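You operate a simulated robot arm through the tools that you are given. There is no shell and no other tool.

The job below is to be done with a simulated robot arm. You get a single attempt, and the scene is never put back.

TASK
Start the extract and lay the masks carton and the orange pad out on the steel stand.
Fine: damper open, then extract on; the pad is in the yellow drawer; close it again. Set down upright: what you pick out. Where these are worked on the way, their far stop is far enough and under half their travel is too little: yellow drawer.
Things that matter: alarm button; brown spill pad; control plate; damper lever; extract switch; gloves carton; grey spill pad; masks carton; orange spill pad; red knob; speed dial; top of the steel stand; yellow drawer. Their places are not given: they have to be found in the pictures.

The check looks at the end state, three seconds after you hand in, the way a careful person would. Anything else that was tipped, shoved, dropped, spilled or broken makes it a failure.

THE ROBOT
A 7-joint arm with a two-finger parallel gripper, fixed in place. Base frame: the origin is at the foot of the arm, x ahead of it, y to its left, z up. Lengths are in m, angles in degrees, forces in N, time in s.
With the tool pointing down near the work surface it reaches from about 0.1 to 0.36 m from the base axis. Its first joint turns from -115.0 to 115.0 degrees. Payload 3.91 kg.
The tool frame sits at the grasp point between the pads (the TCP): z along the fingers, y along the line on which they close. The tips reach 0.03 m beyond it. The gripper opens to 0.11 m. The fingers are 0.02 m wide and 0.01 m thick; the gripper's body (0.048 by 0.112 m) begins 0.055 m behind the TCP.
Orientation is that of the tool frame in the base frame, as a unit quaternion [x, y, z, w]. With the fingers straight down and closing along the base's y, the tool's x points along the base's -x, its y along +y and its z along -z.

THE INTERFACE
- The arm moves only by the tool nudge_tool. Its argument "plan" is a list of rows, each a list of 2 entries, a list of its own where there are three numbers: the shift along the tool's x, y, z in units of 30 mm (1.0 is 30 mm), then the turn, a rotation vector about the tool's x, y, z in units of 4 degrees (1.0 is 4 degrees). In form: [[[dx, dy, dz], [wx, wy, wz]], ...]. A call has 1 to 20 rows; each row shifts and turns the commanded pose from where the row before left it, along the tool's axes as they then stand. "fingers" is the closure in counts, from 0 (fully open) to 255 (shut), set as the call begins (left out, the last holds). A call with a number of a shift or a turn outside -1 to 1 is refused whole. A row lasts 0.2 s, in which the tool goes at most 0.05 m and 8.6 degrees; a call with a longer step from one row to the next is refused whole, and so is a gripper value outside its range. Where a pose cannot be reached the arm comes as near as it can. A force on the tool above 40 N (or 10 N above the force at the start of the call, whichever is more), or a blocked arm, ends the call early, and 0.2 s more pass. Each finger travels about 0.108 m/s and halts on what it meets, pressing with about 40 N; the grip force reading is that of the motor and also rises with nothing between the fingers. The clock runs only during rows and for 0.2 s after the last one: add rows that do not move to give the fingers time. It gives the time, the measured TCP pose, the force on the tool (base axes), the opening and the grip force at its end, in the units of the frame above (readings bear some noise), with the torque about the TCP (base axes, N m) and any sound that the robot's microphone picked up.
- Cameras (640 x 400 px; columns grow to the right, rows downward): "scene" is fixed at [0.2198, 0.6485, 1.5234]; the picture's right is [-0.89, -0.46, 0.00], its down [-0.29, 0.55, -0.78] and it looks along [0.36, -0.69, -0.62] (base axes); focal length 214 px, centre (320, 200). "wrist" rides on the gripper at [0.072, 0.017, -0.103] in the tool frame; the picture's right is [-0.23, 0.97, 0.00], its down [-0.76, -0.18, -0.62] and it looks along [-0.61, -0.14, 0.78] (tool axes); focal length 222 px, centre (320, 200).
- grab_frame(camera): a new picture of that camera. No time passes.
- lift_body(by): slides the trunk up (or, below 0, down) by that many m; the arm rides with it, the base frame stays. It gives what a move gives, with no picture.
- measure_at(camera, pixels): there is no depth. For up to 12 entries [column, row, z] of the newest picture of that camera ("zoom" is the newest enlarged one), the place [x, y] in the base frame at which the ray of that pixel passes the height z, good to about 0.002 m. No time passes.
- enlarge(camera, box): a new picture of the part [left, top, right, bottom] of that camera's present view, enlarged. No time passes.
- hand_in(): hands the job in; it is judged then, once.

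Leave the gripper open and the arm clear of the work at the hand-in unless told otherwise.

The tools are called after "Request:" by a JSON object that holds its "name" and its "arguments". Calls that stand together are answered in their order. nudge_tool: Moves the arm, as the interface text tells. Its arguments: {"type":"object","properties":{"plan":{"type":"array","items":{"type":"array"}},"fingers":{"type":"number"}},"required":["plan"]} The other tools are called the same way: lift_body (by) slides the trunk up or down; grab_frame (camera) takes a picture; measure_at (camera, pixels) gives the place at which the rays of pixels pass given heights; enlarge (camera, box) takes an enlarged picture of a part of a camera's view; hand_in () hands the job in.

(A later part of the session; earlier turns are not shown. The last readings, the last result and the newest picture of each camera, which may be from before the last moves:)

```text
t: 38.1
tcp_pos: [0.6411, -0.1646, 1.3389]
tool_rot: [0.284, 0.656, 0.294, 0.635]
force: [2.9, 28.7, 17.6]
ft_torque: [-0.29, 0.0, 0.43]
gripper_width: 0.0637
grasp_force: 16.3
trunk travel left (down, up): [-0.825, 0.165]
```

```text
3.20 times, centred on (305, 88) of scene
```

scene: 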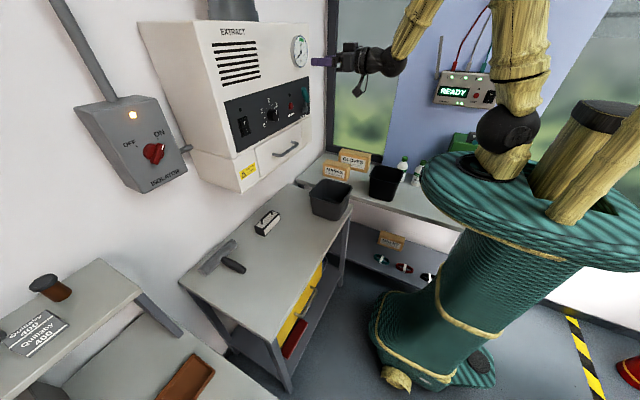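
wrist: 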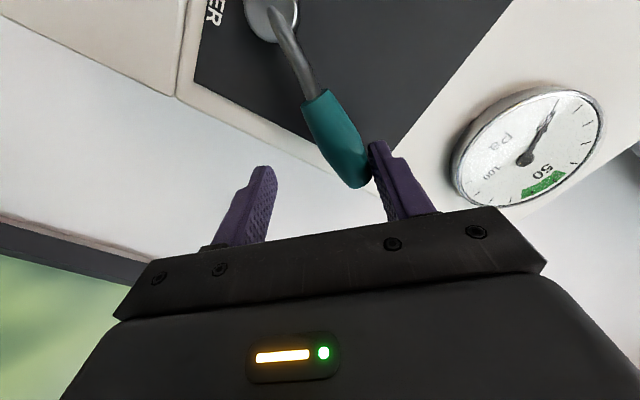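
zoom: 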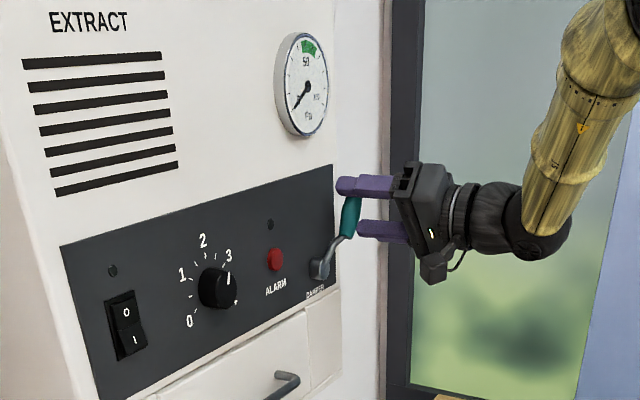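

Stop reached: force rose (≈34 N) at about -30°, so travel is about +30° → -30°. I back the finger off by reversing these rows.

Request:
{"name": "nudge_tool", "arguments": {"plan": [[[0, 0.2, 0], [0, 0, -1]], [[0, 0.2, 0], [0, 0, -1]], [[0, 0.2, 0], [0, 0, -1]], [[0, 0.2, 0], [0, 0, -1]]]}}

Request:
{"name": "grab_frame", "arguments": {"camera": "wrist"}}

Request:
{"name": "enlarge", "arguments": {"camera": "scene", "box": [225, 75, 325, 150]}}

```text
t: 39.1
tcp_pos: [0.6404, -0.1593, 1.3497]
tool_rot: [0.196, 0.691, 0.198, 0.667]
force: [0.7, 0.0, 0.1]
ft_torque: [0.0, 0.03, 0.02]
gripper_width: 0.0476
grasp_force: 0.1
trunk travel left (down, up): [-0.825, 0.165]
```

```text
taken
```

wrist: 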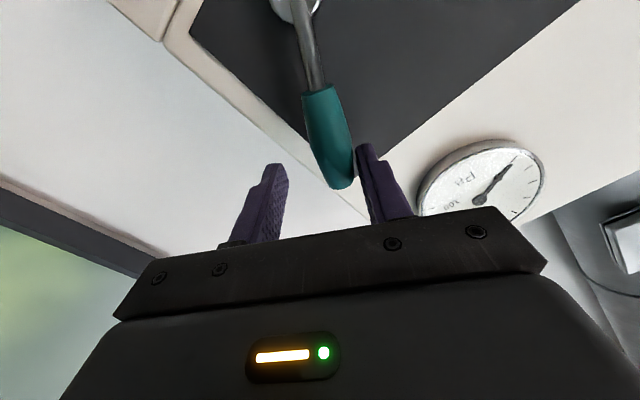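

```text
5.33 times, centred on (275, 112) of scene
```

zoom: 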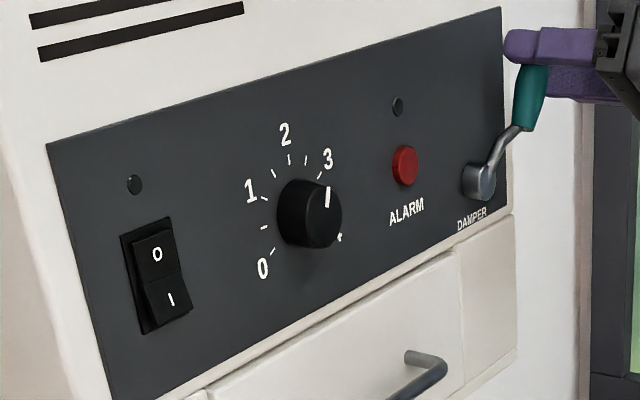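

The lever stays at the far stop. I centre the handle between the fingers and retreat along the tool axis.

Request:
{"name": "nudge_tool", "arguments": {"plan": [[[0, 0.3, 0], [0, 0, 0]], [[0, 0, -0.8], [0, 0, 0]], [[0, 0, -0.8], [0, 0, 0]], [[0, 0, -0.8], [0, 0, 0]], [[0, 0, -0.8], [0, 0, 0]]]}}

Request:
{"name": "grab_frame", "arguments": {"camera": "wrist"}}

Request:
{"name": "enlarge", "arguments": {"camera": "scene", "box": [225, 75, 325, 150]}}

```text
t: 40.3
tcp_pos: [0.543, -0.1491, 1.36]
tool_rot: [0.195, 0.69, 0.2, 0.668]
force: [-0.1, 0.2, 0.7]
ft_torque: [-0.02, 0.01, 0.01]
gripper_width: 0.0471
grasp_force: 0.1
trunk travel left (down, up): [-0.825, 0.165]
```

```text
taken
```

wrist: 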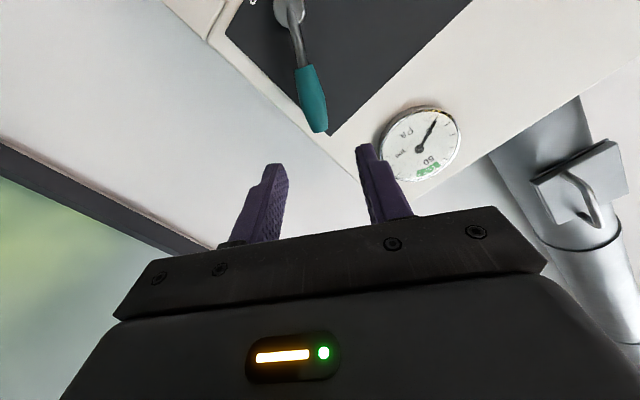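

```text
5.33 times, centred on (275, 112) of scene
```

zoom: 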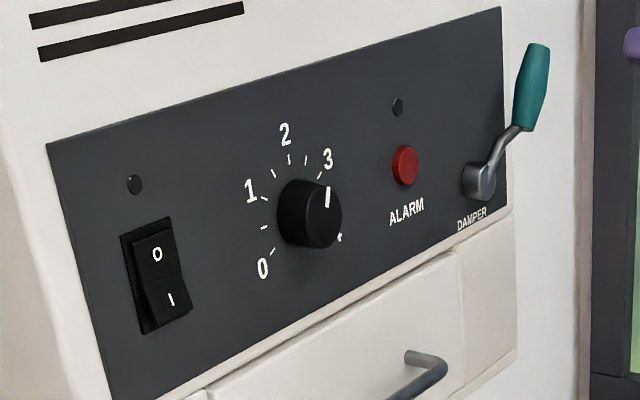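

On the duct above (590,190) there is some bracket with a rod — perhaps a damper position indicator. I enlarge it.

Request:
{"name": "enlarge", "arguments": {"camera": "wrist", "box": [480, 100, 640, 260]}}

Request:
{"name": "enlarge", "arguments": {"camera": "wrist", "box": [200, 0, 360, 140]}}

Request:
{"name": "enlarge", "arguments": {"camera": "scene", "box": [190, 0, 320, 80]}}

```text
2.50 times, centred on (560, 180) of wrist
```

zoom: 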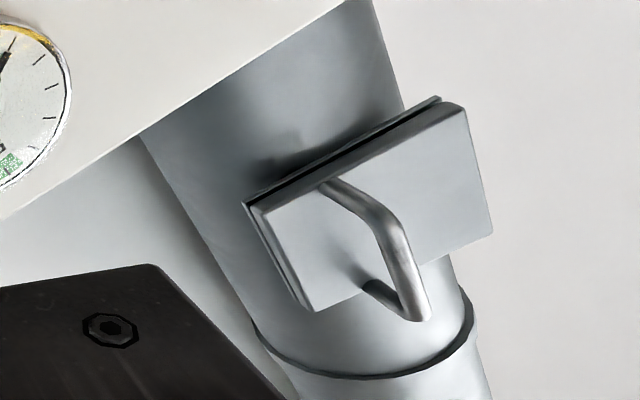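

```text
2.86 times, centred on (280, 70) of wrist
```

zoom: 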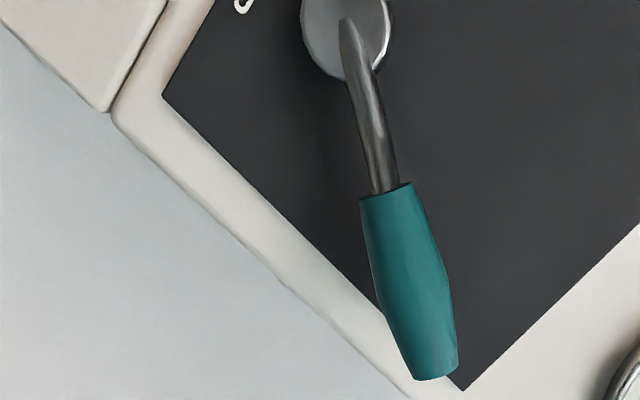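

```text
4.92 times, centred on (255, 40) of scene
```

zoom: 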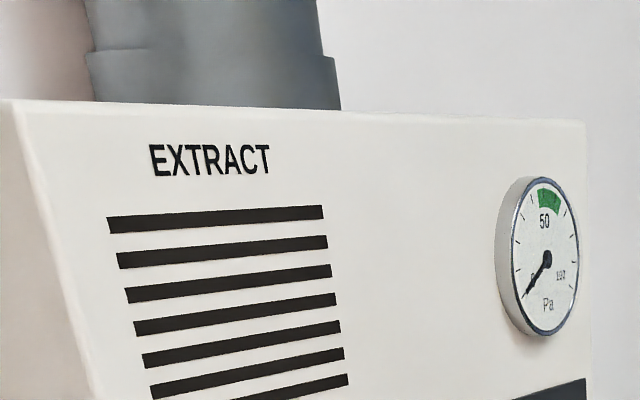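

That's just an access hatch on the duct; the gauge reads 0. Next the rocker: triangulated "I" half at (0.681,0.215,1.300), "0" half at (0.684,0.215,1.323). I rotate the tool back level, close the fingers and move sideways in front of the switch at x≈0.54.

Request:
{"name": "nudge_tool", "arguments": {"plan": [[[0, 0, 0], [0, 0, -1]], [[0, 0, 0], [0, 0, -1]], [[0, 0, 0], [0, 0, -1]], [[0, 0, 0], [0, 0, -1]], [[0, 0, 0], [0, 0, -1]], [[0, 0, 0], [0, 0, -1]], [[0, 0, 0], [0, 0, -1]], [[0, 0, 0], [0, 0, -1]]], "fingers": 255}}

Request:
{"name": "nudge_tool", "arguments": {"plan": [[[0.17, 1, 0], [0, 0, 0]], [[0.17, 1, 0], [0, 0, 0]], [[0.17, 1, 0], [0, 0, 0]], [[0.17, 1, 0], [0, 0, 0]], [[0.17, 1, 0], [0, 0, 0]], [[0.17, 1, 0], [0, 0, 0]], [[0.17, 1, 0], [0, 0, 0]], [[0.17, 1, 0], [0, 0, 0]], [[0.17, 1, 0], [0, 0, 0]], [[0.17, 1, 0], [0, 0, 0]], [[0.17, 1, 0], [0, 0, 0]], [[0.17, 1, 0], [0, 0, 0]]]}}

Request:
{"name": "grab_frame", "arguments": {"camera": "wrist"}}

Request:
{"name": "enlarge", "arguments": {"camera": "scene", "box": [215, 25, 375, 150]}}

```text
t: 42.1
tcp_pos: [0.5459, -0.1505, 1.3575]
tool_rot: [-0.003, 0.717, 0.008, 0.697]
force: [-0.3, 0.1, 0.4]
ft_torque: [0.0, 0.0, 0.02]
gripper_width: 0.0001
grasp_force: 37.9
trunk travel left (down, up): [-0.825, 0.165]
```

```text
t: 44.7
tcp_pos: [0.5351, 0.2097, 1.301]
tool_rot: [-0.002, 0.717, 0.008, 0.697]
force: [0.6, 0.0, 0.3]
ft_torque: [0.0, 0.01, -0.01]
gripper_width: 0.0
grasp_force: 37.8
trunk travel left (down, up): [-0.825, 0.165]
```

```text
taken
```

wrist: 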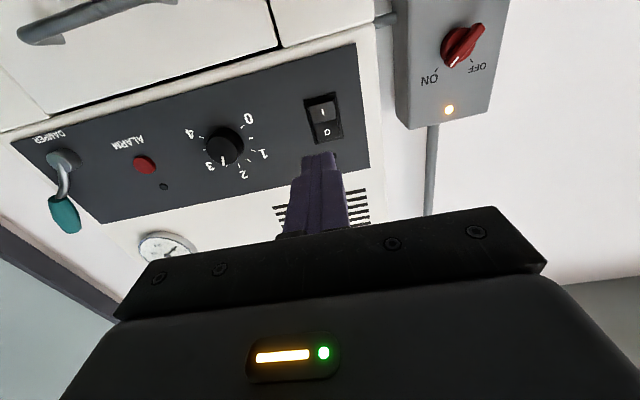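

```text
3.20 times, centred on (295, 88) of scene
```

zoom: 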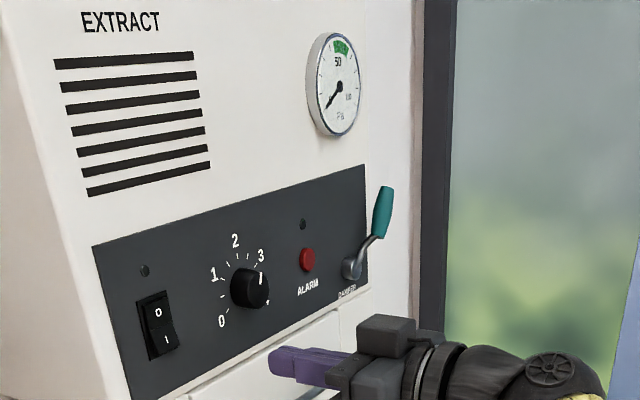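

The tool is in front of the switch. I enlarge it to refine the position.

Request:
{"name": "enlarge", "arguments": {"camera": "wrist", "box": [280, 70, 380, 170]}}

Request:
{"name": "measure_at", "arguments": {"camera": "wrist", "pixels": [[323, 112, 1.295], [323, 112, 1.3], [323, 112, 1.305], [327, 131, 1.315], [327, 131, 1.32], [327, 131, 1.325]]}}

```text
4.00 times, centred on (330, 120) of wrist
```

zoom: 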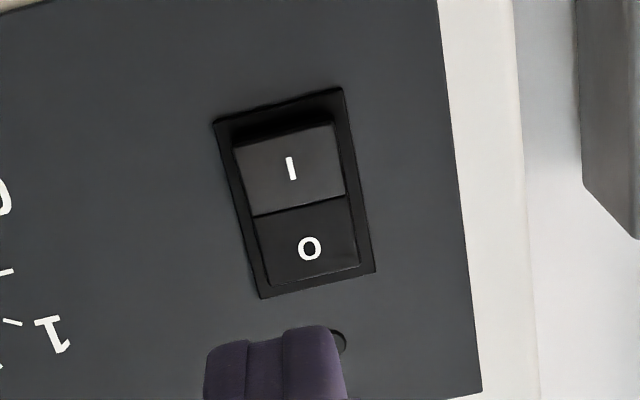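

```text
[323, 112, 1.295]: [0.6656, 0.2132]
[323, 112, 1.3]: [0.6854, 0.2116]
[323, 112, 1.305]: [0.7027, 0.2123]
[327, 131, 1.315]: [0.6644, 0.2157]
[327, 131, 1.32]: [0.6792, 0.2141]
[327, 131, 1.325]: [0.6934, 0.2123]
```

"I" half sticks out, "0" is pressed in, so it's off. Aim y=0.213, z≈1.297. I advance to just short of the rocker.

Request:
{"name": "nudge_tool", "arguments": {"plan": [[[0, 0.1, 0.85], [0, 0, 0]], [[0, 0, 0.85], [0, 0, 0]], [[0, 0, 0.85], [0, 0, 0]], [[0, 0, 0.8], [0, 0, 0]]]}}

Request:
{"name": "enlarge", "arguments": {"camera": "scene", "box": [215, 75, 315, 150]}}

Request:
{"name": "grab_frame", "arguments": {"camera": "wrist"}}

```text
t: 45.7
tcp_pos: [0.6404, 0.2138, 1.2987]
tool_rot: [-0.002, 0.718, 0.007, 0.696]
force: [0.3, 0.0, 0.4]
ft_torque: [0.0, 0.0, 0.0]
gripper_width: 0.0
grasp_force: 38.2
trunk travel left (down, up): [-0.825, 0.165]
```

```text
5.33 times, centred on (265, 112) of scene
```

zoom: 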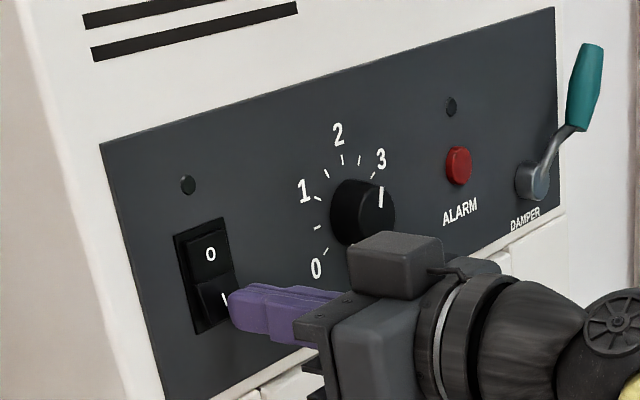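

```text
taken
```

wrist: 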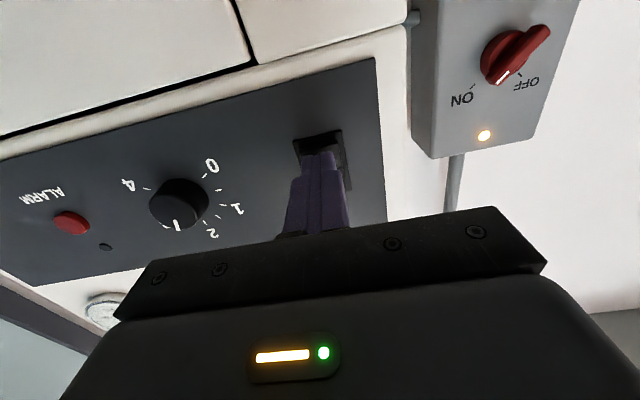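

The fingertip is right before the "I" half. I press in small steps.

Request:
{"name": "nudge_tool", "arguments": {"plan": [[[0, 0, 0.1], [0, 0, 0]], [[0, 0, 0.1], [0, 0, 0]], [[0, 0, 0.1], [0, 0, 0]], [[0, 0, 0.1], [0, 0, 0]]]}}

Request:
{"name": "enlarge", "arguments": {"camera": "scene", "box": [215, 75, 315, 150]}}

```text
t: 46.7
tcp_pos: [0.6498, 0.2145, 1.298]
tool_rot: [-0.002, 0.717, 0.008, 0.697]
force: [-9.2, -0.7, -4.3]
ft_torque: [0.04, 0.08, -0.02]
gripper_width: 0.0
grasp_force: 37.5
trunk travel left (down, up): [-0.825, 0.165]
```

```text
5.33 times, centred on (265, 112) of scene
```

zoom: 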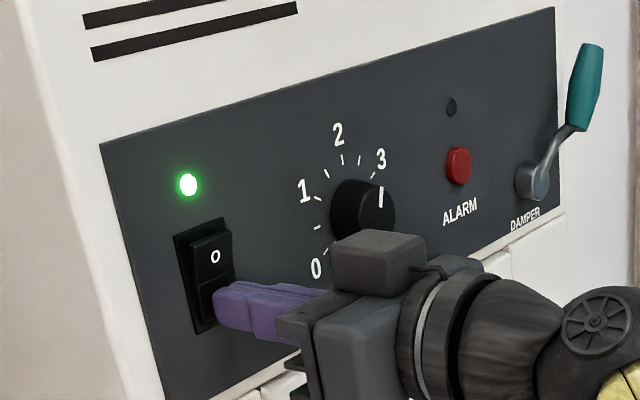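

The lamp above the switch turned green: the extract is on. I retreat and check the lamp and the gauge.

Request:
{"name": "nudge_tool", "arguments": {"plan": [[[0, 0, -0.5], [0, 0, 0]], [[0, 0, -0.8], [0, 0, 0]], [[0, 0, -0.8], [0, 0, 0]], [[0, 0, -0.8], [0, 0, 0]], [[0, 0, 0], [0, 0, 0]], [[0, 0, 0], [0, 0, 0]]]}}

Request:
{"name": "enlarge", "arguments": {"camera": "scene", "box": [215, 25, 335, 150]}}

Request:
{"name": "enlarge", "arguments": {"camera": "scene", "box": [280, 25, 330, 75]}}

```text
t: 48.1
tcp_pos: [0.5643, 0.2132, 1.2995]
tool_rot: [-0.003, 0.717, 0.008, 0.697]
force: [0.0, -0.3, 0.2]
ft_torque: [0.01, 0.0, -0.02]
gripper_width: 0.0001
grasp_force: 37.6
trunk travel left (down, up): [-0.825, 0.165]
```

```text
3.20 times, centred on (275, 88) of scene
```

zoom: 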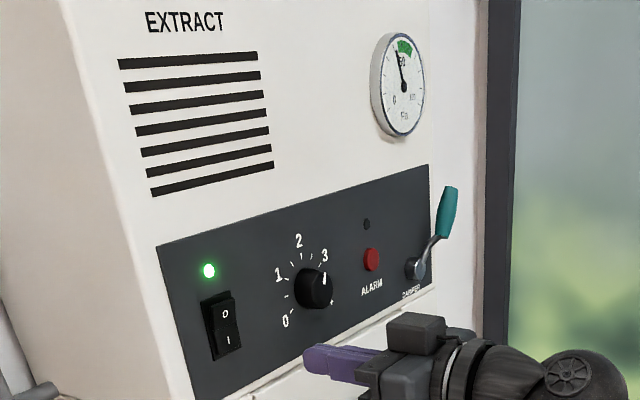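

```text
8.00 times, centred on (305, 50) of scene
```

zoom: 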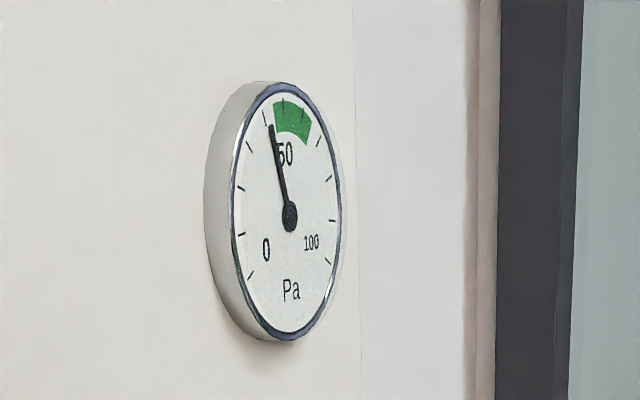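

The gauge is climbing to about 45–50 Pa, confirming flow with the damper open. Next the yellow drawer; I enlarge its front in the scene view.

Request:
{"name": "enlarge", "arguments": {"camera": "scene", "box": [260, 240, 360, 380]}}

Request:
{"name": "enlarge", "arguments": {"camera": "scene", "box": [280, 20, 330, 75]}}

```text
2.86 times, centred on (310, 310) of scene
```

zoom: 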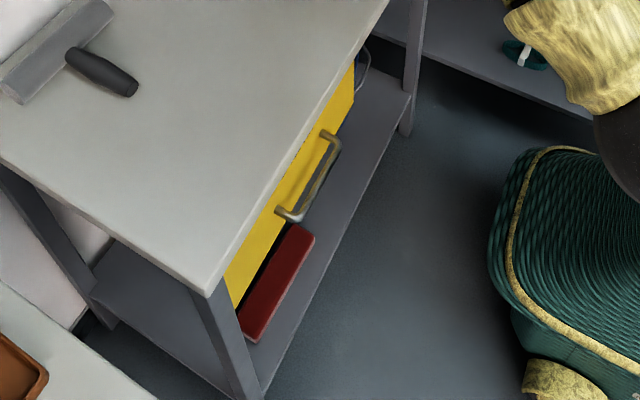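

```text
7.27 times, centred on (305, 48) of scene
```

zoom: 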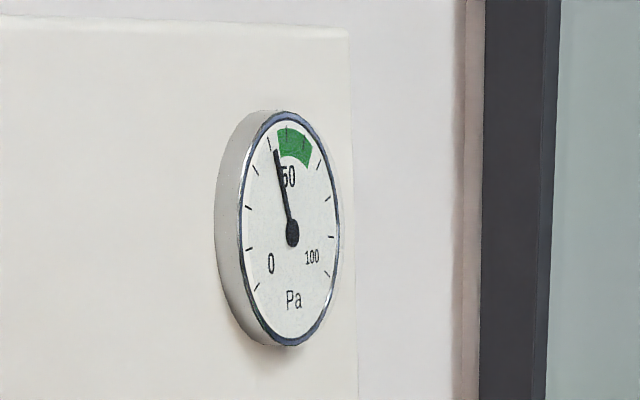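

I need the trunk flange size to be sure about lowering next to the drawer. I take a scene picture and measure flange edge points at plausible heights.

Request:
{"name": "grab_frame", "arguments": {"camera": "scene"}}

Request:
{"name": "grab_frame", "arguments": {"camera": "wrist"}}

```text
taken
```

scene: 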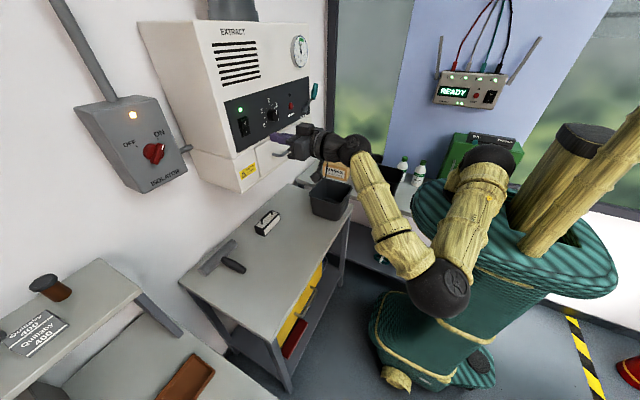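

```text
taken
```

wrist: 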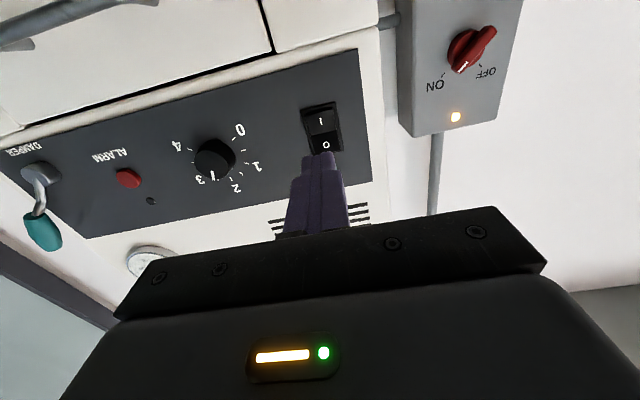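

The elbow hangs low in this posture, so before lowering I'll return to the tool-down posture like at the start, retreating from the unit.

Request:
{"name": "nudge_tool", "arguments": {"plan": [[[-0.1, -0.1, -0.3], [0, 1, 0]], [[-0.1, -0.1, -0.3], [0, 1, 0]], [[-0.1, -0.1, -0.3], [0, 1, 0]], [[-0.1, -0.1, -0.3], [0, 1, 0]], [[-0.1, -0.1, -0.3], [0, 1, 0]], [[-0.1, -0.1, -0.3], [0, 1, 0]], [[-0.1, -0.1, -0.3], [0, 1, 0]], [[-0.1, -0.1, -0.3], [0, 1, 0]], [[-0.1, -0.1, -0.3], [0, 1, 0]], [[-0.1, -0.1, -0.3], [0, 1, 0]], [[-0.1, -0.1, -0.3], [0, 1, 0]], [[-0.1, -0.1, -0.3], [0, 1, 0]], [[-0.1, -0.1, -0.3], [0, 1, 0]], [[-0.1, -0.1, -0.3], [0, 1, 0]], [[-0.1, -0.1, -0.3], [0, 1, 0]], [[-0.1, -0.1, -0.3], [0, 1, 0]], [[-0.1, -0.1, -0.3], [0, 1, 0]], [[-0.1, -0.1, -0.3], [0, 1, 0]], [[-0.1, -0.1, -0.3], [0, 1, 0]], [[-0.1, -0.1, -0.3], [0, 1, 0]]], "fingers": 0}}

Request:
{"name": "grab_frame", "arguments": {"camera": "scene"}}

Request:
{"name": "grab_frame", "arguments": {"camera": "wrist"}}

```text
t: 52.3
tcp_pos: [0.4744, 0.1511, 1.4485]
tool_rot: [-0.007, 0.997, 0.005, 0.072]
force: [0.6, 0.3, -0.1]
ft_torque: [-0.01, 0.03, 0.0]
gripper_width: 0.11
grasp_force: 0.1
trunk travel left (down, up): [-0.825, 0.165]
```

```text
taken
```

scene: 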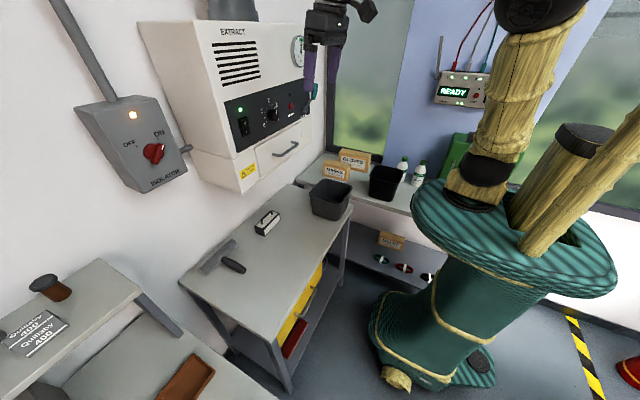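

```text
taken
```

wrist: 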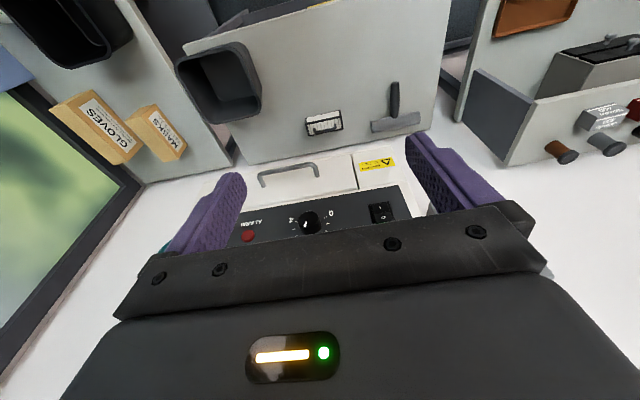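

Arm is elbow-up again. I check the flange extents at plausible heights, and the gauge.

Request:
{"name": "measure_at", "arguments": {"camera": "scene", "pixels": [[413, 195, 1.05], [413, 195, 1.15], [450, 258, 1.05], [450, 258, 1.15], [560, 298, 1.05], [617, 250, 1.05], [617, 250, 1.15], [400, 330, 0.1], [440, 290, 0.8], [481, 195, 1.1], [481, 195, 1.2]]}}

Request:
{"name": "enlarge", "arguments": {"camera": "scene", "box": [280, 20, 330, 75]}}

Request:
{"name": "enlarge", "arguments": {"camera": "scene", "box": [400, 120, 640, 400]}}

```text
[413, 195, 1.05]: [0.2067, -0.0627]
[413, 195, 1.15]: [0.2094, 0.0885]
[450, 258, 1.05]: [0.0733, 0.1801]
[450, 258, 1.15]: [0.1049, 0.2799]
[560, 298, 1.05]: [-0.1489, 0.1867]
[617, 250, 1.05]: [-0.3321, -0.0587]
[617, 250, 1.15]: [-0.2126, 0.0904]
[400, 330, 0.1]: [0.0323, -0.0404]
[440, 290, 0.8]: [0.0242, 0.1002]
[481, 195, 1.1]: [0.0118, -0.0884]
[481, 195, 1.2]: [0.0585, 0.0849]
```

```text
7.27 times, centred on (305, 48) of scene
```

zoom: 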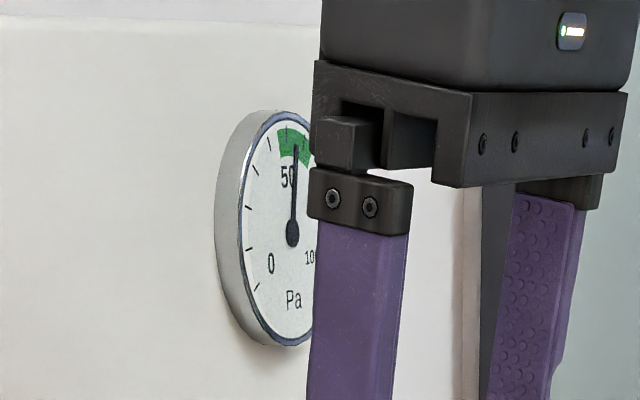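

```text
1.43 times, centred on (520, 260) of scene
```

zoom: 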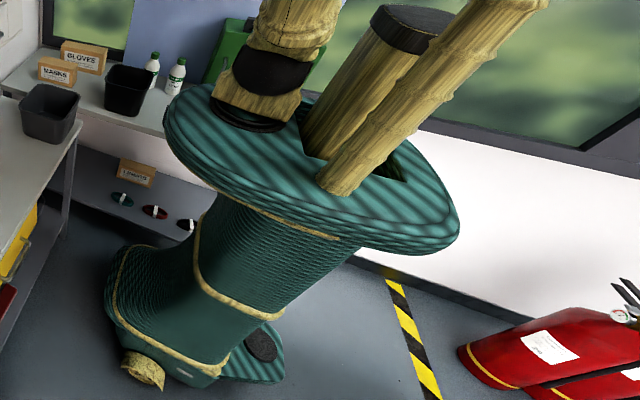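

The gauge now reads in the green band (~55 Pa): extract running with damper open. Now I straighten the tool to vertical and back to x≈0.33 so that I can lower the trunk in front of the stand (edge x≈0.455).

Request:
{"name": "nudge_tool", "arguments": {"plan": [[[0.9, 0, 0], [0, 1, 0]], [[0.9, 0, 0], [0, 1, 0]], [[0.8, 0, 0], [0, 0, 0]], [[0.8, 0, 0], [0, 0, 0]], [[0.8, 0, 0], [0, 0, 0]], [[0.6, 0, 0], [0, 0, 0]]]}}

Request:
{"name": "grab_frame", "arguments": {"camera": "wrist"}}

```text
t: 53.7
tcp_pos: [0.3296, 0.1472, 1.4422]
tool_rot: [-0.007, 1.0, 0.008, 0.002]
force: [0.1, -0.1, -0.7]
ft_torque: [-0.03, -0.02, -0.01]
gripper_width: 0.1099
grasp_force: 0.1
trunk travel left (down, up): [-0.825, 0.165]
```

```text
taken
```

wrist: 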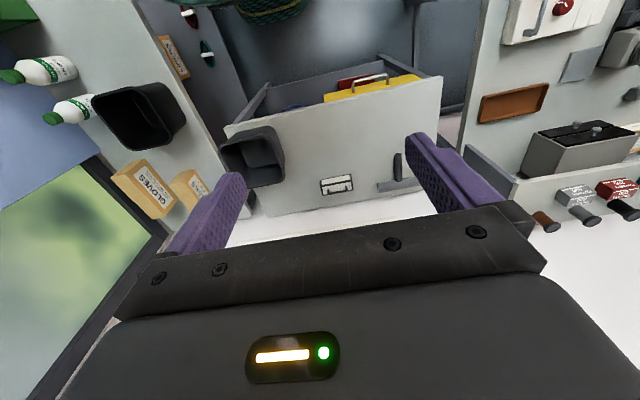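

Request:
{"name": "enlarge", "arguments": {"camera": "wrist", "box": [210, 0, 460, 160]}}

Request:
{"name": "enlarge", "arguments": {"camera": "wrist", "box": [320, 50, 430, 120]}}

```text
2.50 times, centred on (335, 80) of wrist
```

zoom: 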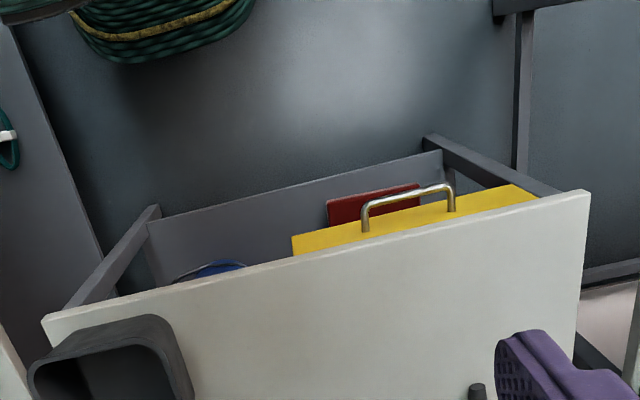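

```text
5.71 times, centred on (375, 85) of wrist
```

zoom: 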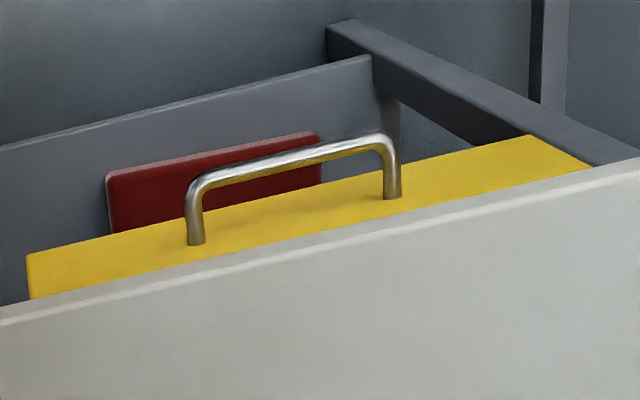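

The drawer and its bow handle are visible at (353–386, 75–82), on the +y part of the stand. I lower the trunk by 0.35 m and look again.

Request:
{"name": "lift_body", "arguments": {"by": -0.35}}

Request:
{"name": "grab_frame", "arguments": {"camera": "wrist"}}

Request:
{"name": "grab_frame", "arguments": {"camera": "scene"}}

```text
t: 57.1
tcp_pos: [0.3296, 0.1482, 1.0906]
tool_rot: [-0.006, 1.0, 0.007, 0.002]
force: [-0.4, 0.3, 0.1]
ft_torque: [-0.01, -0.03, 0.02]
gripper_width: 0.1102
grasp_force: 0.0
trunk travel left (down, up): [-0.475, 0.515]
```

```text
taken
```

wrist: 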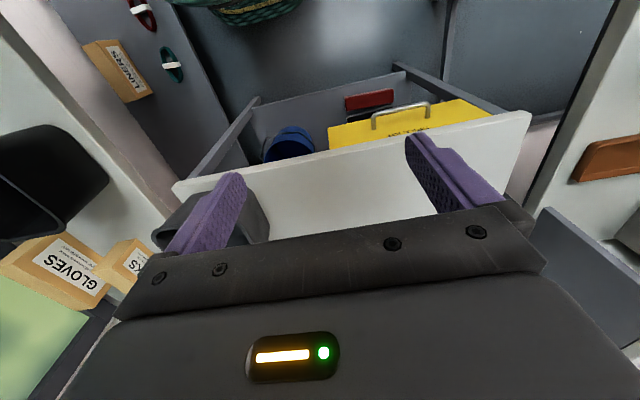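

```text
taken
```

scene: 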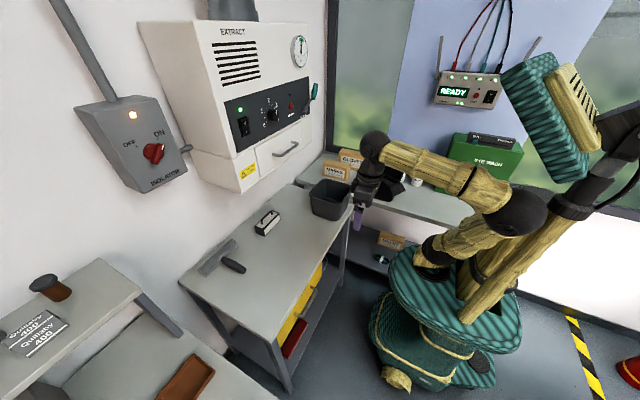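

Good view of the whole arm now. I enlarge the handle in the wrist view and scene view to triangulate.

Request:
{"name": "enlarge", "arguments": {"camera": "wrist", "box": [320, 70, 480, 170]}}

Request:
{"name": "enlarge", "arguments": {"camera": "scene", "box": [265, 260, 345, 360]}}

```text
4.00 times, centred on (400, 120) of wrist
```

zoom: 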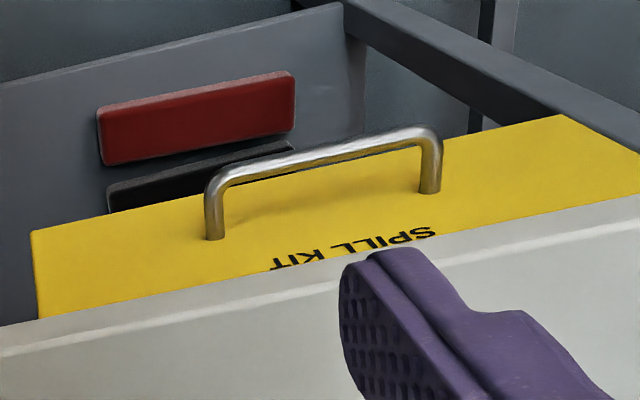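

```text
4.00 times, centred on (305, 310) of scene
```

zoom: 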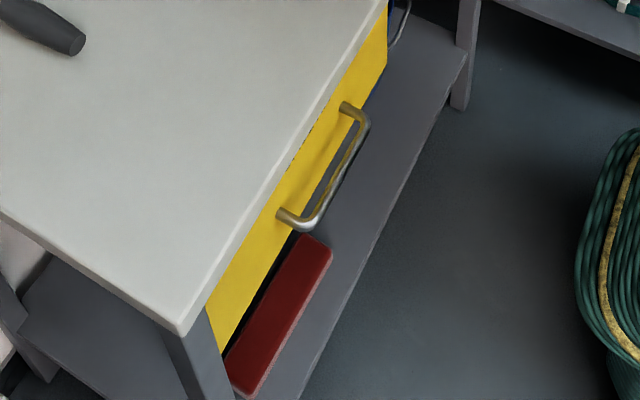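

I cast rays for the handle corners: wrist (374.5,114.5) and (427,103.8), feet (373.5,129.5),(427.5,118); scene (315.5,289.5),(302.5,316), feet (310.8,286.5),(295.5,313.3).

Request:
{"name": "measure_at", "arguments": {"camera": "wrist", "pixels": [[374.5, 114.5, 0.65], [374.5, 114.5, 0.75], [427, 103.8, 0.65], [427, 103.8, 0.75], [373.5, 129.5, 0.65], [373.5, 129.5, 0.75], [427.5, 118, 0.65], [427.5, 118, 0.75], [530, 112, 0.8], [174, 185, 0.8], [540, 148.5, 0.75], [330, 135, 0.7]]}}

Request:
{"name": "measure_at", "arguments": {"camera": "scene", "pixels": [[315.5, 289.5, 0.65], [315.5, 289.5, 0.75], [302.5, 316, 0.65], [302.5, 316, 0.75], [310.8, 286.5, 0.65], [310.8, 286.5, 0.75], [295.5, 313.3, 0.65], [295.5, 313.3, 0.75]]}}

```text
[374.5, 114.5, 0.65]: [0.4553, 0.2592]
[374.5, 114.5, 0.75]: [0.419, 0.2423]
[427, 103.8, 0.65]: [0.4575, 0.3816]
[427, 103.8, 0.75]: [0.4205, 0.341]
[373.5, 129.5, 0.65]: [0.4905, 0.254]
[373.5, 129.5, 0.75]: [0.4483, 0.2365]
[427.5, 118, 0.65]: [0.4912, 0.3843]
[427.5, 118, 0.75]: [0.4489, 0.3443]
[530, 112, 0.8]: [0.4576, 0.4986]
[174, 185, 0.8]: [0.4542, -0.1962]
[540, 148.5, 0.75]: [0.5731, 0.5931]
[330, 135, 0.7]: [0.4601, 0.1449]
```

```text
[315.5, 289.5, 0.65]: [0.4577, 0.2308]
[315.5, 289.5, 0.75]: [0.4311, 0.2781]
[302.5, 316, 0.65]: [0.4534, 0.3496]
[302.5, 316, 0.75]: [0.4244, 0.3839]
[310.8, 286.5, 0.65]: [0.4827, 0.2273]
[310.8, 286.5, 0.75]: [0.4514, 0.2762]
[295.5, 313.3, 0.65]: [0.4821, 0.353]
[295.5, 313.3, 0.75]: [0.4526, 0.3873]
```

Handle found: bar at x≈0.442, z≈0.693, y 0.25–0.365; drawer front face x≈0.472; stand top edge overhangs to x≈0.455 at z≈0.80. I'll take the bar with a near-horizontal tool, fingers closing vertically. First, in free air, raise a bit and shift to y≈0.31, then tilt the tool forward.

Request:
{"name": "nudge_tool", "arguments": {"plan": [[[0, 1, -0.8], [0, 0, 0]], [[0, 1, -0.8], [0, 0, 0]], [[0, 1, -0.8], [0, 0, 0]], [[0, 1, -0.8], [0, 0, 0]], [[0, 1, -0.8], [0, 0, 0]], [[0, 0.4, 0], [0, 0, 0]], [[0, 0, 0], [0, -1, 0]], [[0, 0, 0], [0, -1, 0]], [[0, 0, 0], [0, -1, 0]], [[0, 0, 0], [0, -1, 0]], [[0, 0, 0], [0, -1, 0]], [[0, 0, 0], [0, -1, 0]], [[0, 0, 0], [0, -1, 0]], [[0, 0, 0], [0, -1, 0]], [[0, 0, 0], [0, -1, 0]], [[0, 0, 0], [0, -1, 0]]]}}

Request:
{"name": "grab_frame", "arguments": {"camera": "scene"}}

```text
t: 60.5
tcp_pos: [0.3264, 0.311, 1.2124]
tool_rot: [-0.005, 0.938, 0.005, 0.346]
force: [-0.1, -0.6, 0.8]
ft_torque: [0.01, 0.01, 0.01]
gripper_width: 0.1098
grasp_force: 0.1
trunk travel left (down, up): [-0.475, 0.515]
```

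```text
taken
```

scene: 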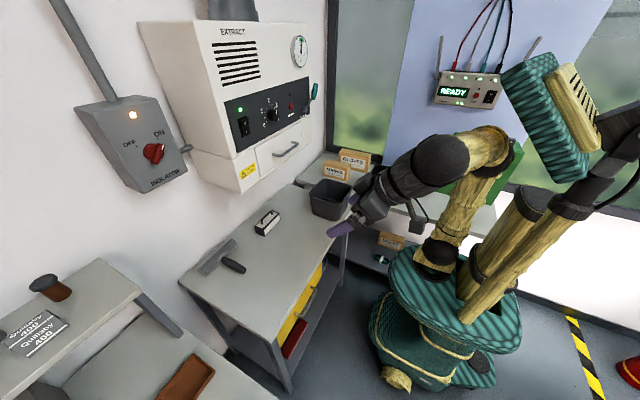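

Tilt of 40° reached without trouble. I continue tilting toward horizontal.

Request:
{"name": "nudge_tool", "arguments": {"plan": [[[0, 0, 0], [0, -1, 0]], [[0, 0, 0], [0, -1, 0]], [[0, 0, 0], [0, -1, 0]], [[0, 0, 0], [0, -1, 0]], [[0, 0, 0], [0, -1, 0]], [[0, 0, 0], [0, -1, 0]], [[0, 0, 0], [0, -1, 0]], [[0, 0, 0], [0, -1, 0]], [[0, 0, 0], [0, -1, 0]], [[0, 0, 0], [0, -1, 0]]]}}

Request:
{"name": "grab_frame", "arguments": {"camera": "scene"}}

```text
t: 62.8
tcp_pos: [0.3239, 0.3104, 1.2127]
tool_rot: [-0.002, 0.764, 0.007, 0.646]
force: [0.0, 0.3, 0.1]
ft_torque: [-0.01, 0.01, -0.02]
gripper_width: 0.1102
grasp_force: 0.1
trunk travel left (down, up): [-0.475, 0.515]
```

```text
taken
```

scene: 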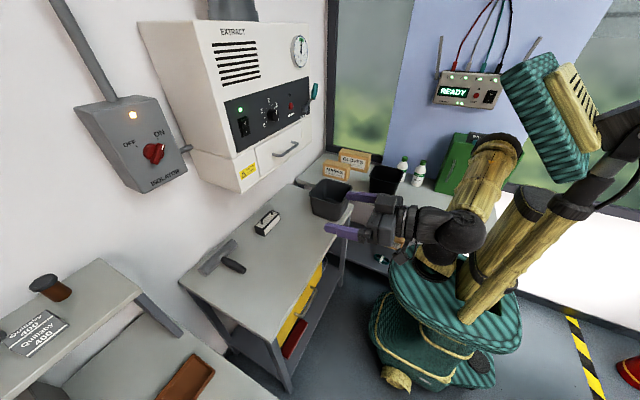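

Tool is 10° below horizontal. Now I roll it about its own axis by ~90° so that the fingers close vertically.

Request:
{"name": "nudge_tool", "arguments": {"plan": [[[0, 0, 0], [0, 0, 1]], [[0, 0, 0], [0, 0, 1]], [[0, 0, 0], [0, 0, 1]], [[0, 0, 0], [0, 0, 1]], [[0, 0, 0], [0, 0, 1]], [[0, 0, 0], [0, 0, 1]], [[0, 0, 0], [0, 0, 1]], [[0, 0, 0], [0, 0, 1]], [[0, 0, 0], [0, 0, 1]], [[0, 0, 0], [0, 0, 1]], [[0, 0, 0], [0, 0, 1]], [[0, 0, 0], [0, 0, 1]], [[0, 0, 0], [0, 0, 1]], [[0, 0, 0], [0, 0, 1]], [[0, 0, 0], [0, 0, 1]], [[0, 0, 0], [0, 0, 1]], [[0, 0, 0], [0, 0, 1]], [[0, 0, 0], [0, 0, 1]], [[0, 0, 0], [0, 0, 1]], [[0, 0, 0], [0, 0, 1]]], "fingers": 130}}

Request:
{"name": "grab_frame", "arguments": {"camera": "wrist"}}

Request:
{"name": "grab_frame", "arguments": {"camera": "scene"}}

```text
t: 67.0
tcp_pos: [0.3293, 0.3007, 1.2215]
tool_rot: [0.482, 0.602, 0.408, 0.488]
force: [0.2, 0.0, 0.3]
ft_torque: [0.01, -0.01, -0.04]
gripper_width: 0.0538
grasp_force: 0.1
out of reach, approached as far as the arm can: row 19, 20
trunk travel left (down, up): [-0.475, 0.515]
```

```text
taken
```

wrist: 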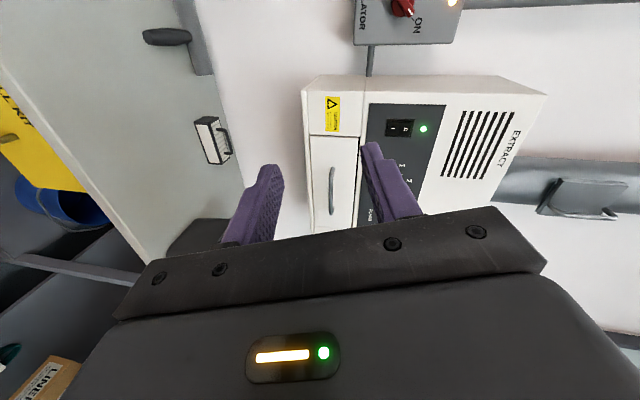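

```text
taken
```

scene: 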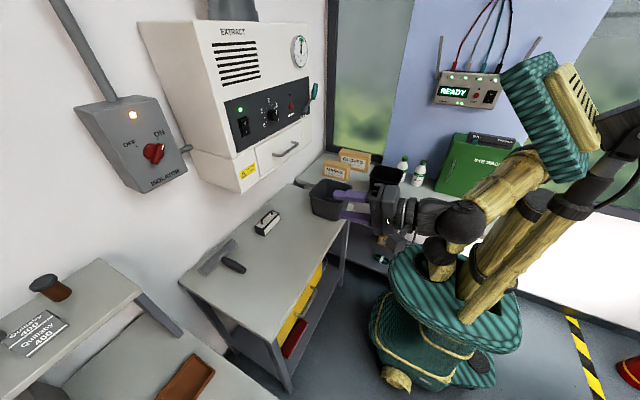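

Roll reached about 76°; fingers close close to vertical, good enough for the bar. I lower the trunk 0.40 m, staying in front of the stand (tips x≈0.36 < edge 0.455).

Request:
{"name": "lift_body", "arguments": {"by": -0.4}}

Request:
{"name": "grab_frame", "arguments": {"camera": "wrist"}}

Request:
{"name": "grab_frame", "arguments": {"camera": "scene"}}

```text
t: 70.8
tcp_pos: [0.3616, 0.3043, 0.7901]
tool_rot: [0.498, 0.626, 0.38, 0.464]
force: [-0.9, -0.6, 0.2]
ft_torque: [0.03, 0.04, 0.03]
gripper_width: 0.0538
grasp_force: 0.1
trunk travel left (down, up): [-0.075, 0.915]
```

```text
taken
```

wrist: 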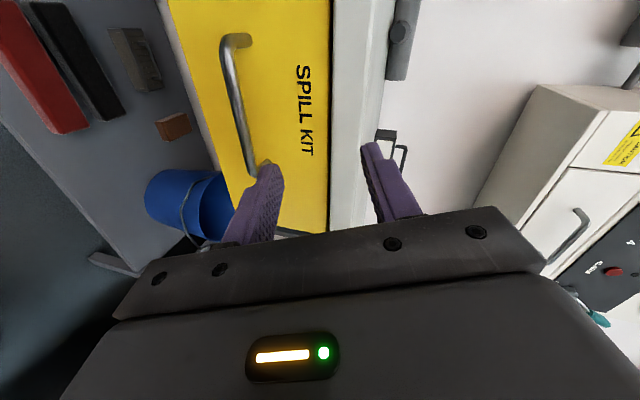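

```text
taken
```

scene: 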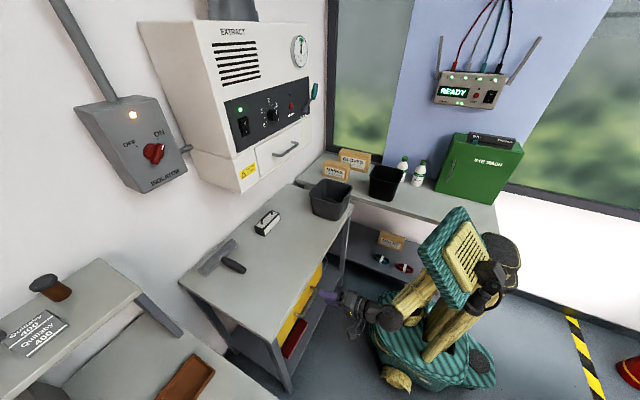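

The bar is in view at (240,100) with image-right being up. I descend ~0.07 m in front of the drawer while trying to level the tool a bit more.

Request:
{"name": "nudge_tool", "arguments": {"plan": [[[0.157, -0.73, 0.218], [-0.8, -0.18, 0.9]], [[0.157, -0.73, 0.218], [-0.8, -0.18, 0.9]], [[0.157, -0.73, 0.218], [-0.8, -0.18, 0.9]]]}}

Request:
{"name": "grab_frame", "arguments": {"camera": "wrist"}}

```text
t: 71.8
tcp_pos: [0.3624, 0.3045, 0.7882]
tool_rot: [0.499, 0.627, 0.379, 0.464]
force: [-0.5, -0.1, -0.5]
ft_torque: [-0.01, 0.02, 0.02]
gripper_width: 0.0539
grasp_force: 0.1
out of reach, approached as far as the arm can: row 1, 2, 3
trunk travel left (down, up): [-0.075, 0.915]
stopped in row 3: the arm was blocked; the commanded pose is now the measured one
```

```text
taken
```

wrist: 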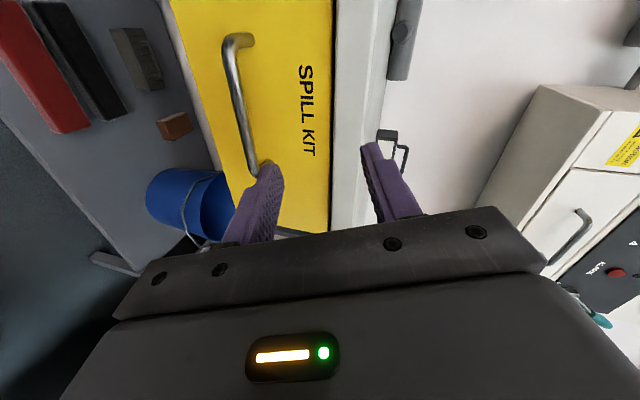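

The arm reports being blocked (likely a joint limit or self-contact in this folded pose). I enlarge the scene view to see the arm configuration.

Request:
{"name": "enlarge", "arguments": {"camera": "scene", "box": [290, 190, 530, 400]}}

```text
1.90 times, centred on (410, 295) of scene
```

zoom: 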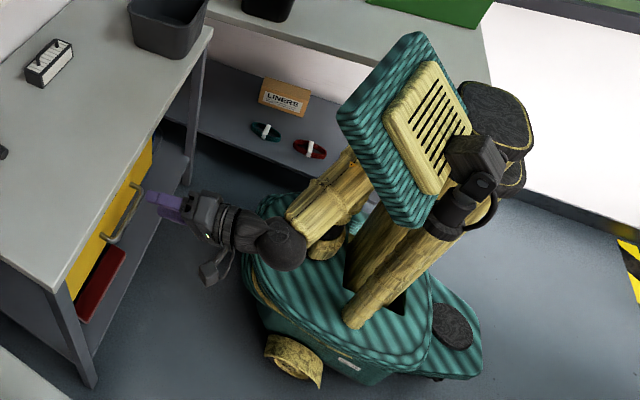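

The arm is folded with its wrist near a roll limit. I'll try the opposite roll: turning back through neutral to about -84°, in place, in front of the stand.

Request:
{"name": "nudge_tool", "arguments": {"plan": [[[0, 0, 0], [0, 0, -1]], [[0, 0, 0], [0, 0, -1]], [[0, 0, 0], [0, 0, -1]], [[0, 0, 0], [0, 0, -1]], [[0, 0, 0], [0, 0, -1]], [[0, 0, 0], [0, 0, -1]], [[0, 0, 0], [0, 0, -1]], [[0, 0, 0], [0, 0, -1]], [[0, 0, 0], [0, 0, -1]], [[0, 0, 0], [0, 0, -1]], [[0, 0, 0], [0, 0, -1]], [[0, 0, 0], [0, 0, -1]], [[0, 0, 0], [0, 0, -1]], [[0, 0, 0], [0, 0, -1]], [[0, 0, 0], [0, 0, -1]], [[0, 0, 0], [0, 0, -1]], [[0, 0, 0], [0, 0, -1]], [[0, 0, 0], [0, 0, -1]], [[0, 0, 0], [0, 0, -1]]]}}

Request:
{"name": "grab_frame", "arguments": {"camera": "wrist"}}

Request:
{"name": "enlarge", "arguments": {"camera": "scene", "box": [290, 190, 530, 400]}}

```text
t: 75.8
tcp_pos: [0.3604, 0.3051, 0.7899]
tool_rot: [0.006, 0.8, 0.012, 0.6]
force: [0.1, 0.6, 0.5]
ft_torque: [0.02, 0.03, -0.02]
gripper_width: 0.054
grasp_force: 0.1
trunk travel left (down, up): [-0.075, 0.915]
```

```text
taken
```

wrist: 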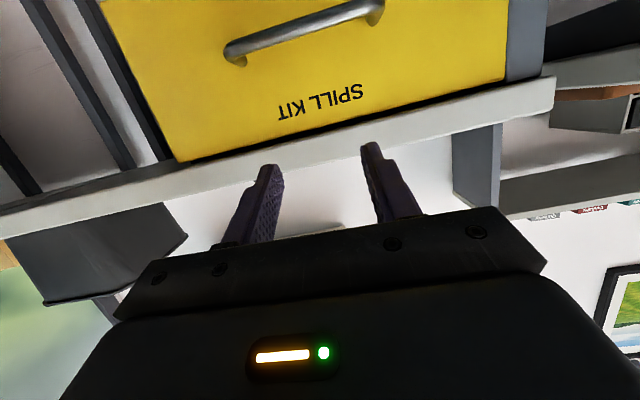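

```text
1.90 times, centred on (410, 295) of scene
```

zoom: 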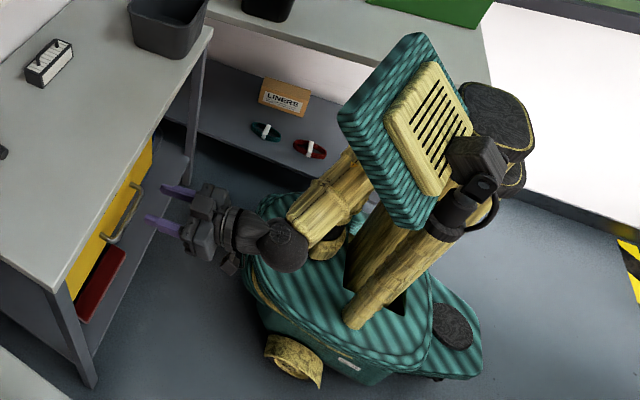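

Back at neutral roll. Continue rolling to about -88°.

Request:
{"name": "nudge_tool", "arguments": {"plan": [[[0, 0, 0], [0, 0, -1]], [[0, 0, 0], [0, 0, -1]], [[0, 0, 0], [0, 0, -1]], [[0, 0, 0], [0, 0, -1]], [[0, 0, 0], [0, 0, -1]], [[0, 0, 0], [0, 0, -1]], [[0, 0, 0], [0, 0, -1]], [[0, 0, 0], [0, 0, -1]], [[0, 0, 0], [0, 0, -1]], [[0, 0, 0], [0, 0, -1]], [[0, 0, 0], [0, 0, -1]], [[0, 0, 0], [0, 0, -1]], [[0, 0, 0], [0, 0, -1]], [[0, 0, 0], [0, 0, -1]], [[0, 0, 0], [0, 0, -1]], [[0, 0, 0], [0, 0, -1]], [[0, 0, 0], [0, 0, -1]], [[0, 0, 0], [0, 0, -1]], [[0, 0, 0], [0, 0, -1]], [[0, 0, 0], [0, 0, -1]]]}}

Request:
{"name": "grab_frame", "arguments": {"camera": "wrist"}}

Request:
{"name": "enlarge", "arguments": {"camera": "scene", "box": [290, 190, 530, 400]}}

```text
t: 80.0
tcp_pos: [0.3578, 0.3053, 0.7933]
tool_rot: [-0.507, 0.616, -0.377, 0.47]
force: [-0.2, 0.4, 0.1]
ft_torque: [0.01, 0.01, 0.02]
gripper_width: 0.0537
grasp_force: 0.1
trunk travel left (down, up): [-0.075, 0.915]
```

```text
taken
```

wrist: 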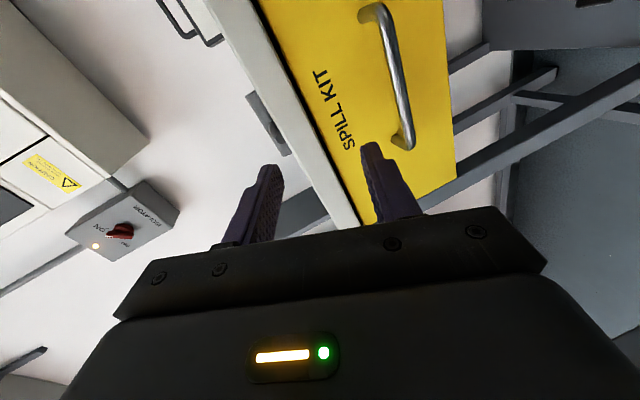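

```text
1.90 times, centred on (410, 295) of scene
```

zoom: 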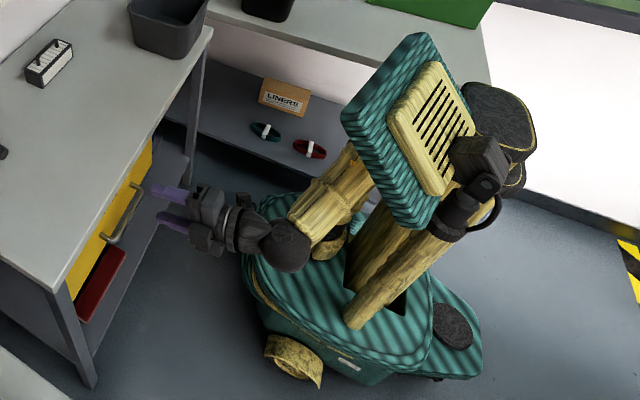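

Roll -80° is fine in this direction. I roll a little more and descend ~0.09 m in front of the drawer.

Request:
{"name": "nudge_tool", "arguments": {"plan": [[[0, 0, 0], [0, 0, -1]], [[0, 0, 0], [0, 0, -1]], [[0, 0, 0], [0, 0, -1]]]}}

Request:
{"name": "nudge_tool", "arguments": {"plan": [[[0, 0.75, 0.22], [0, 0, 0]], [[0, 0.75, 0.22], [0, 0, 0]], [[0, 0.75, 0.22], [0, 0, 0]], [[0, 0.75, 0.22], [0, 0, 0]]]}}

Request:
{"name": "grab_frame", "arguments": {"camera": "wrist"}}

Request:
{"name": "enlarge", "arguments": {"camera": "scene", "box": [290, 190, 530, 400]}}

```text
t: 80.8
tcp_pos: [0.3585, 0.3056, 0.7914]
tool_rot: [0.57, -0.559, 0.423, -0.429]
force: [-0.2, 0.7, -0.2]
ft_torque: [0.01, -0.03, -0.02]
gripper_width: 0.0538
grasp_force: 0.0
trunk travel left (down, up): [-0.075, 0.915]
```

```text
t: 81.8
tcp_pos: [0.3577, 0.3047, 0.6973]
tool_rot: [0.57, -0.559, 0.424, -0.428]
force: [0.4, -0.3, -0.8]
ft_torque: [-0.03, 0.01, 0.01]
gripper_width: 0.054
grasp_force: 0.1
trunk travel left (down, up): [-0.075, 0.915]
```

```text
taken
```

wrist: 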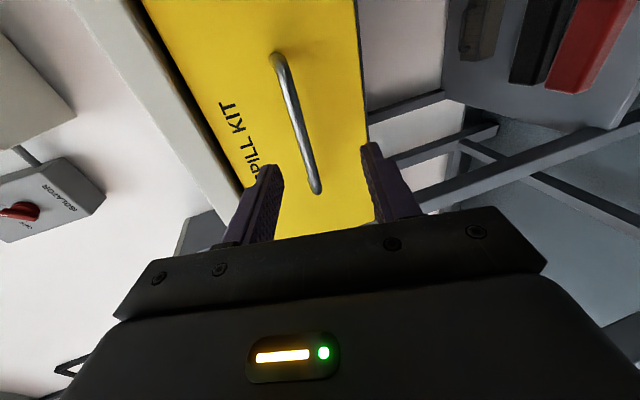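

```text
1.90 times, centred on (410, 295) of scene
```

zoom: 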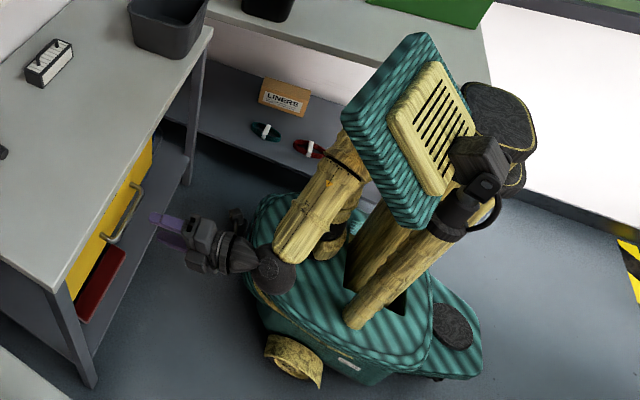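

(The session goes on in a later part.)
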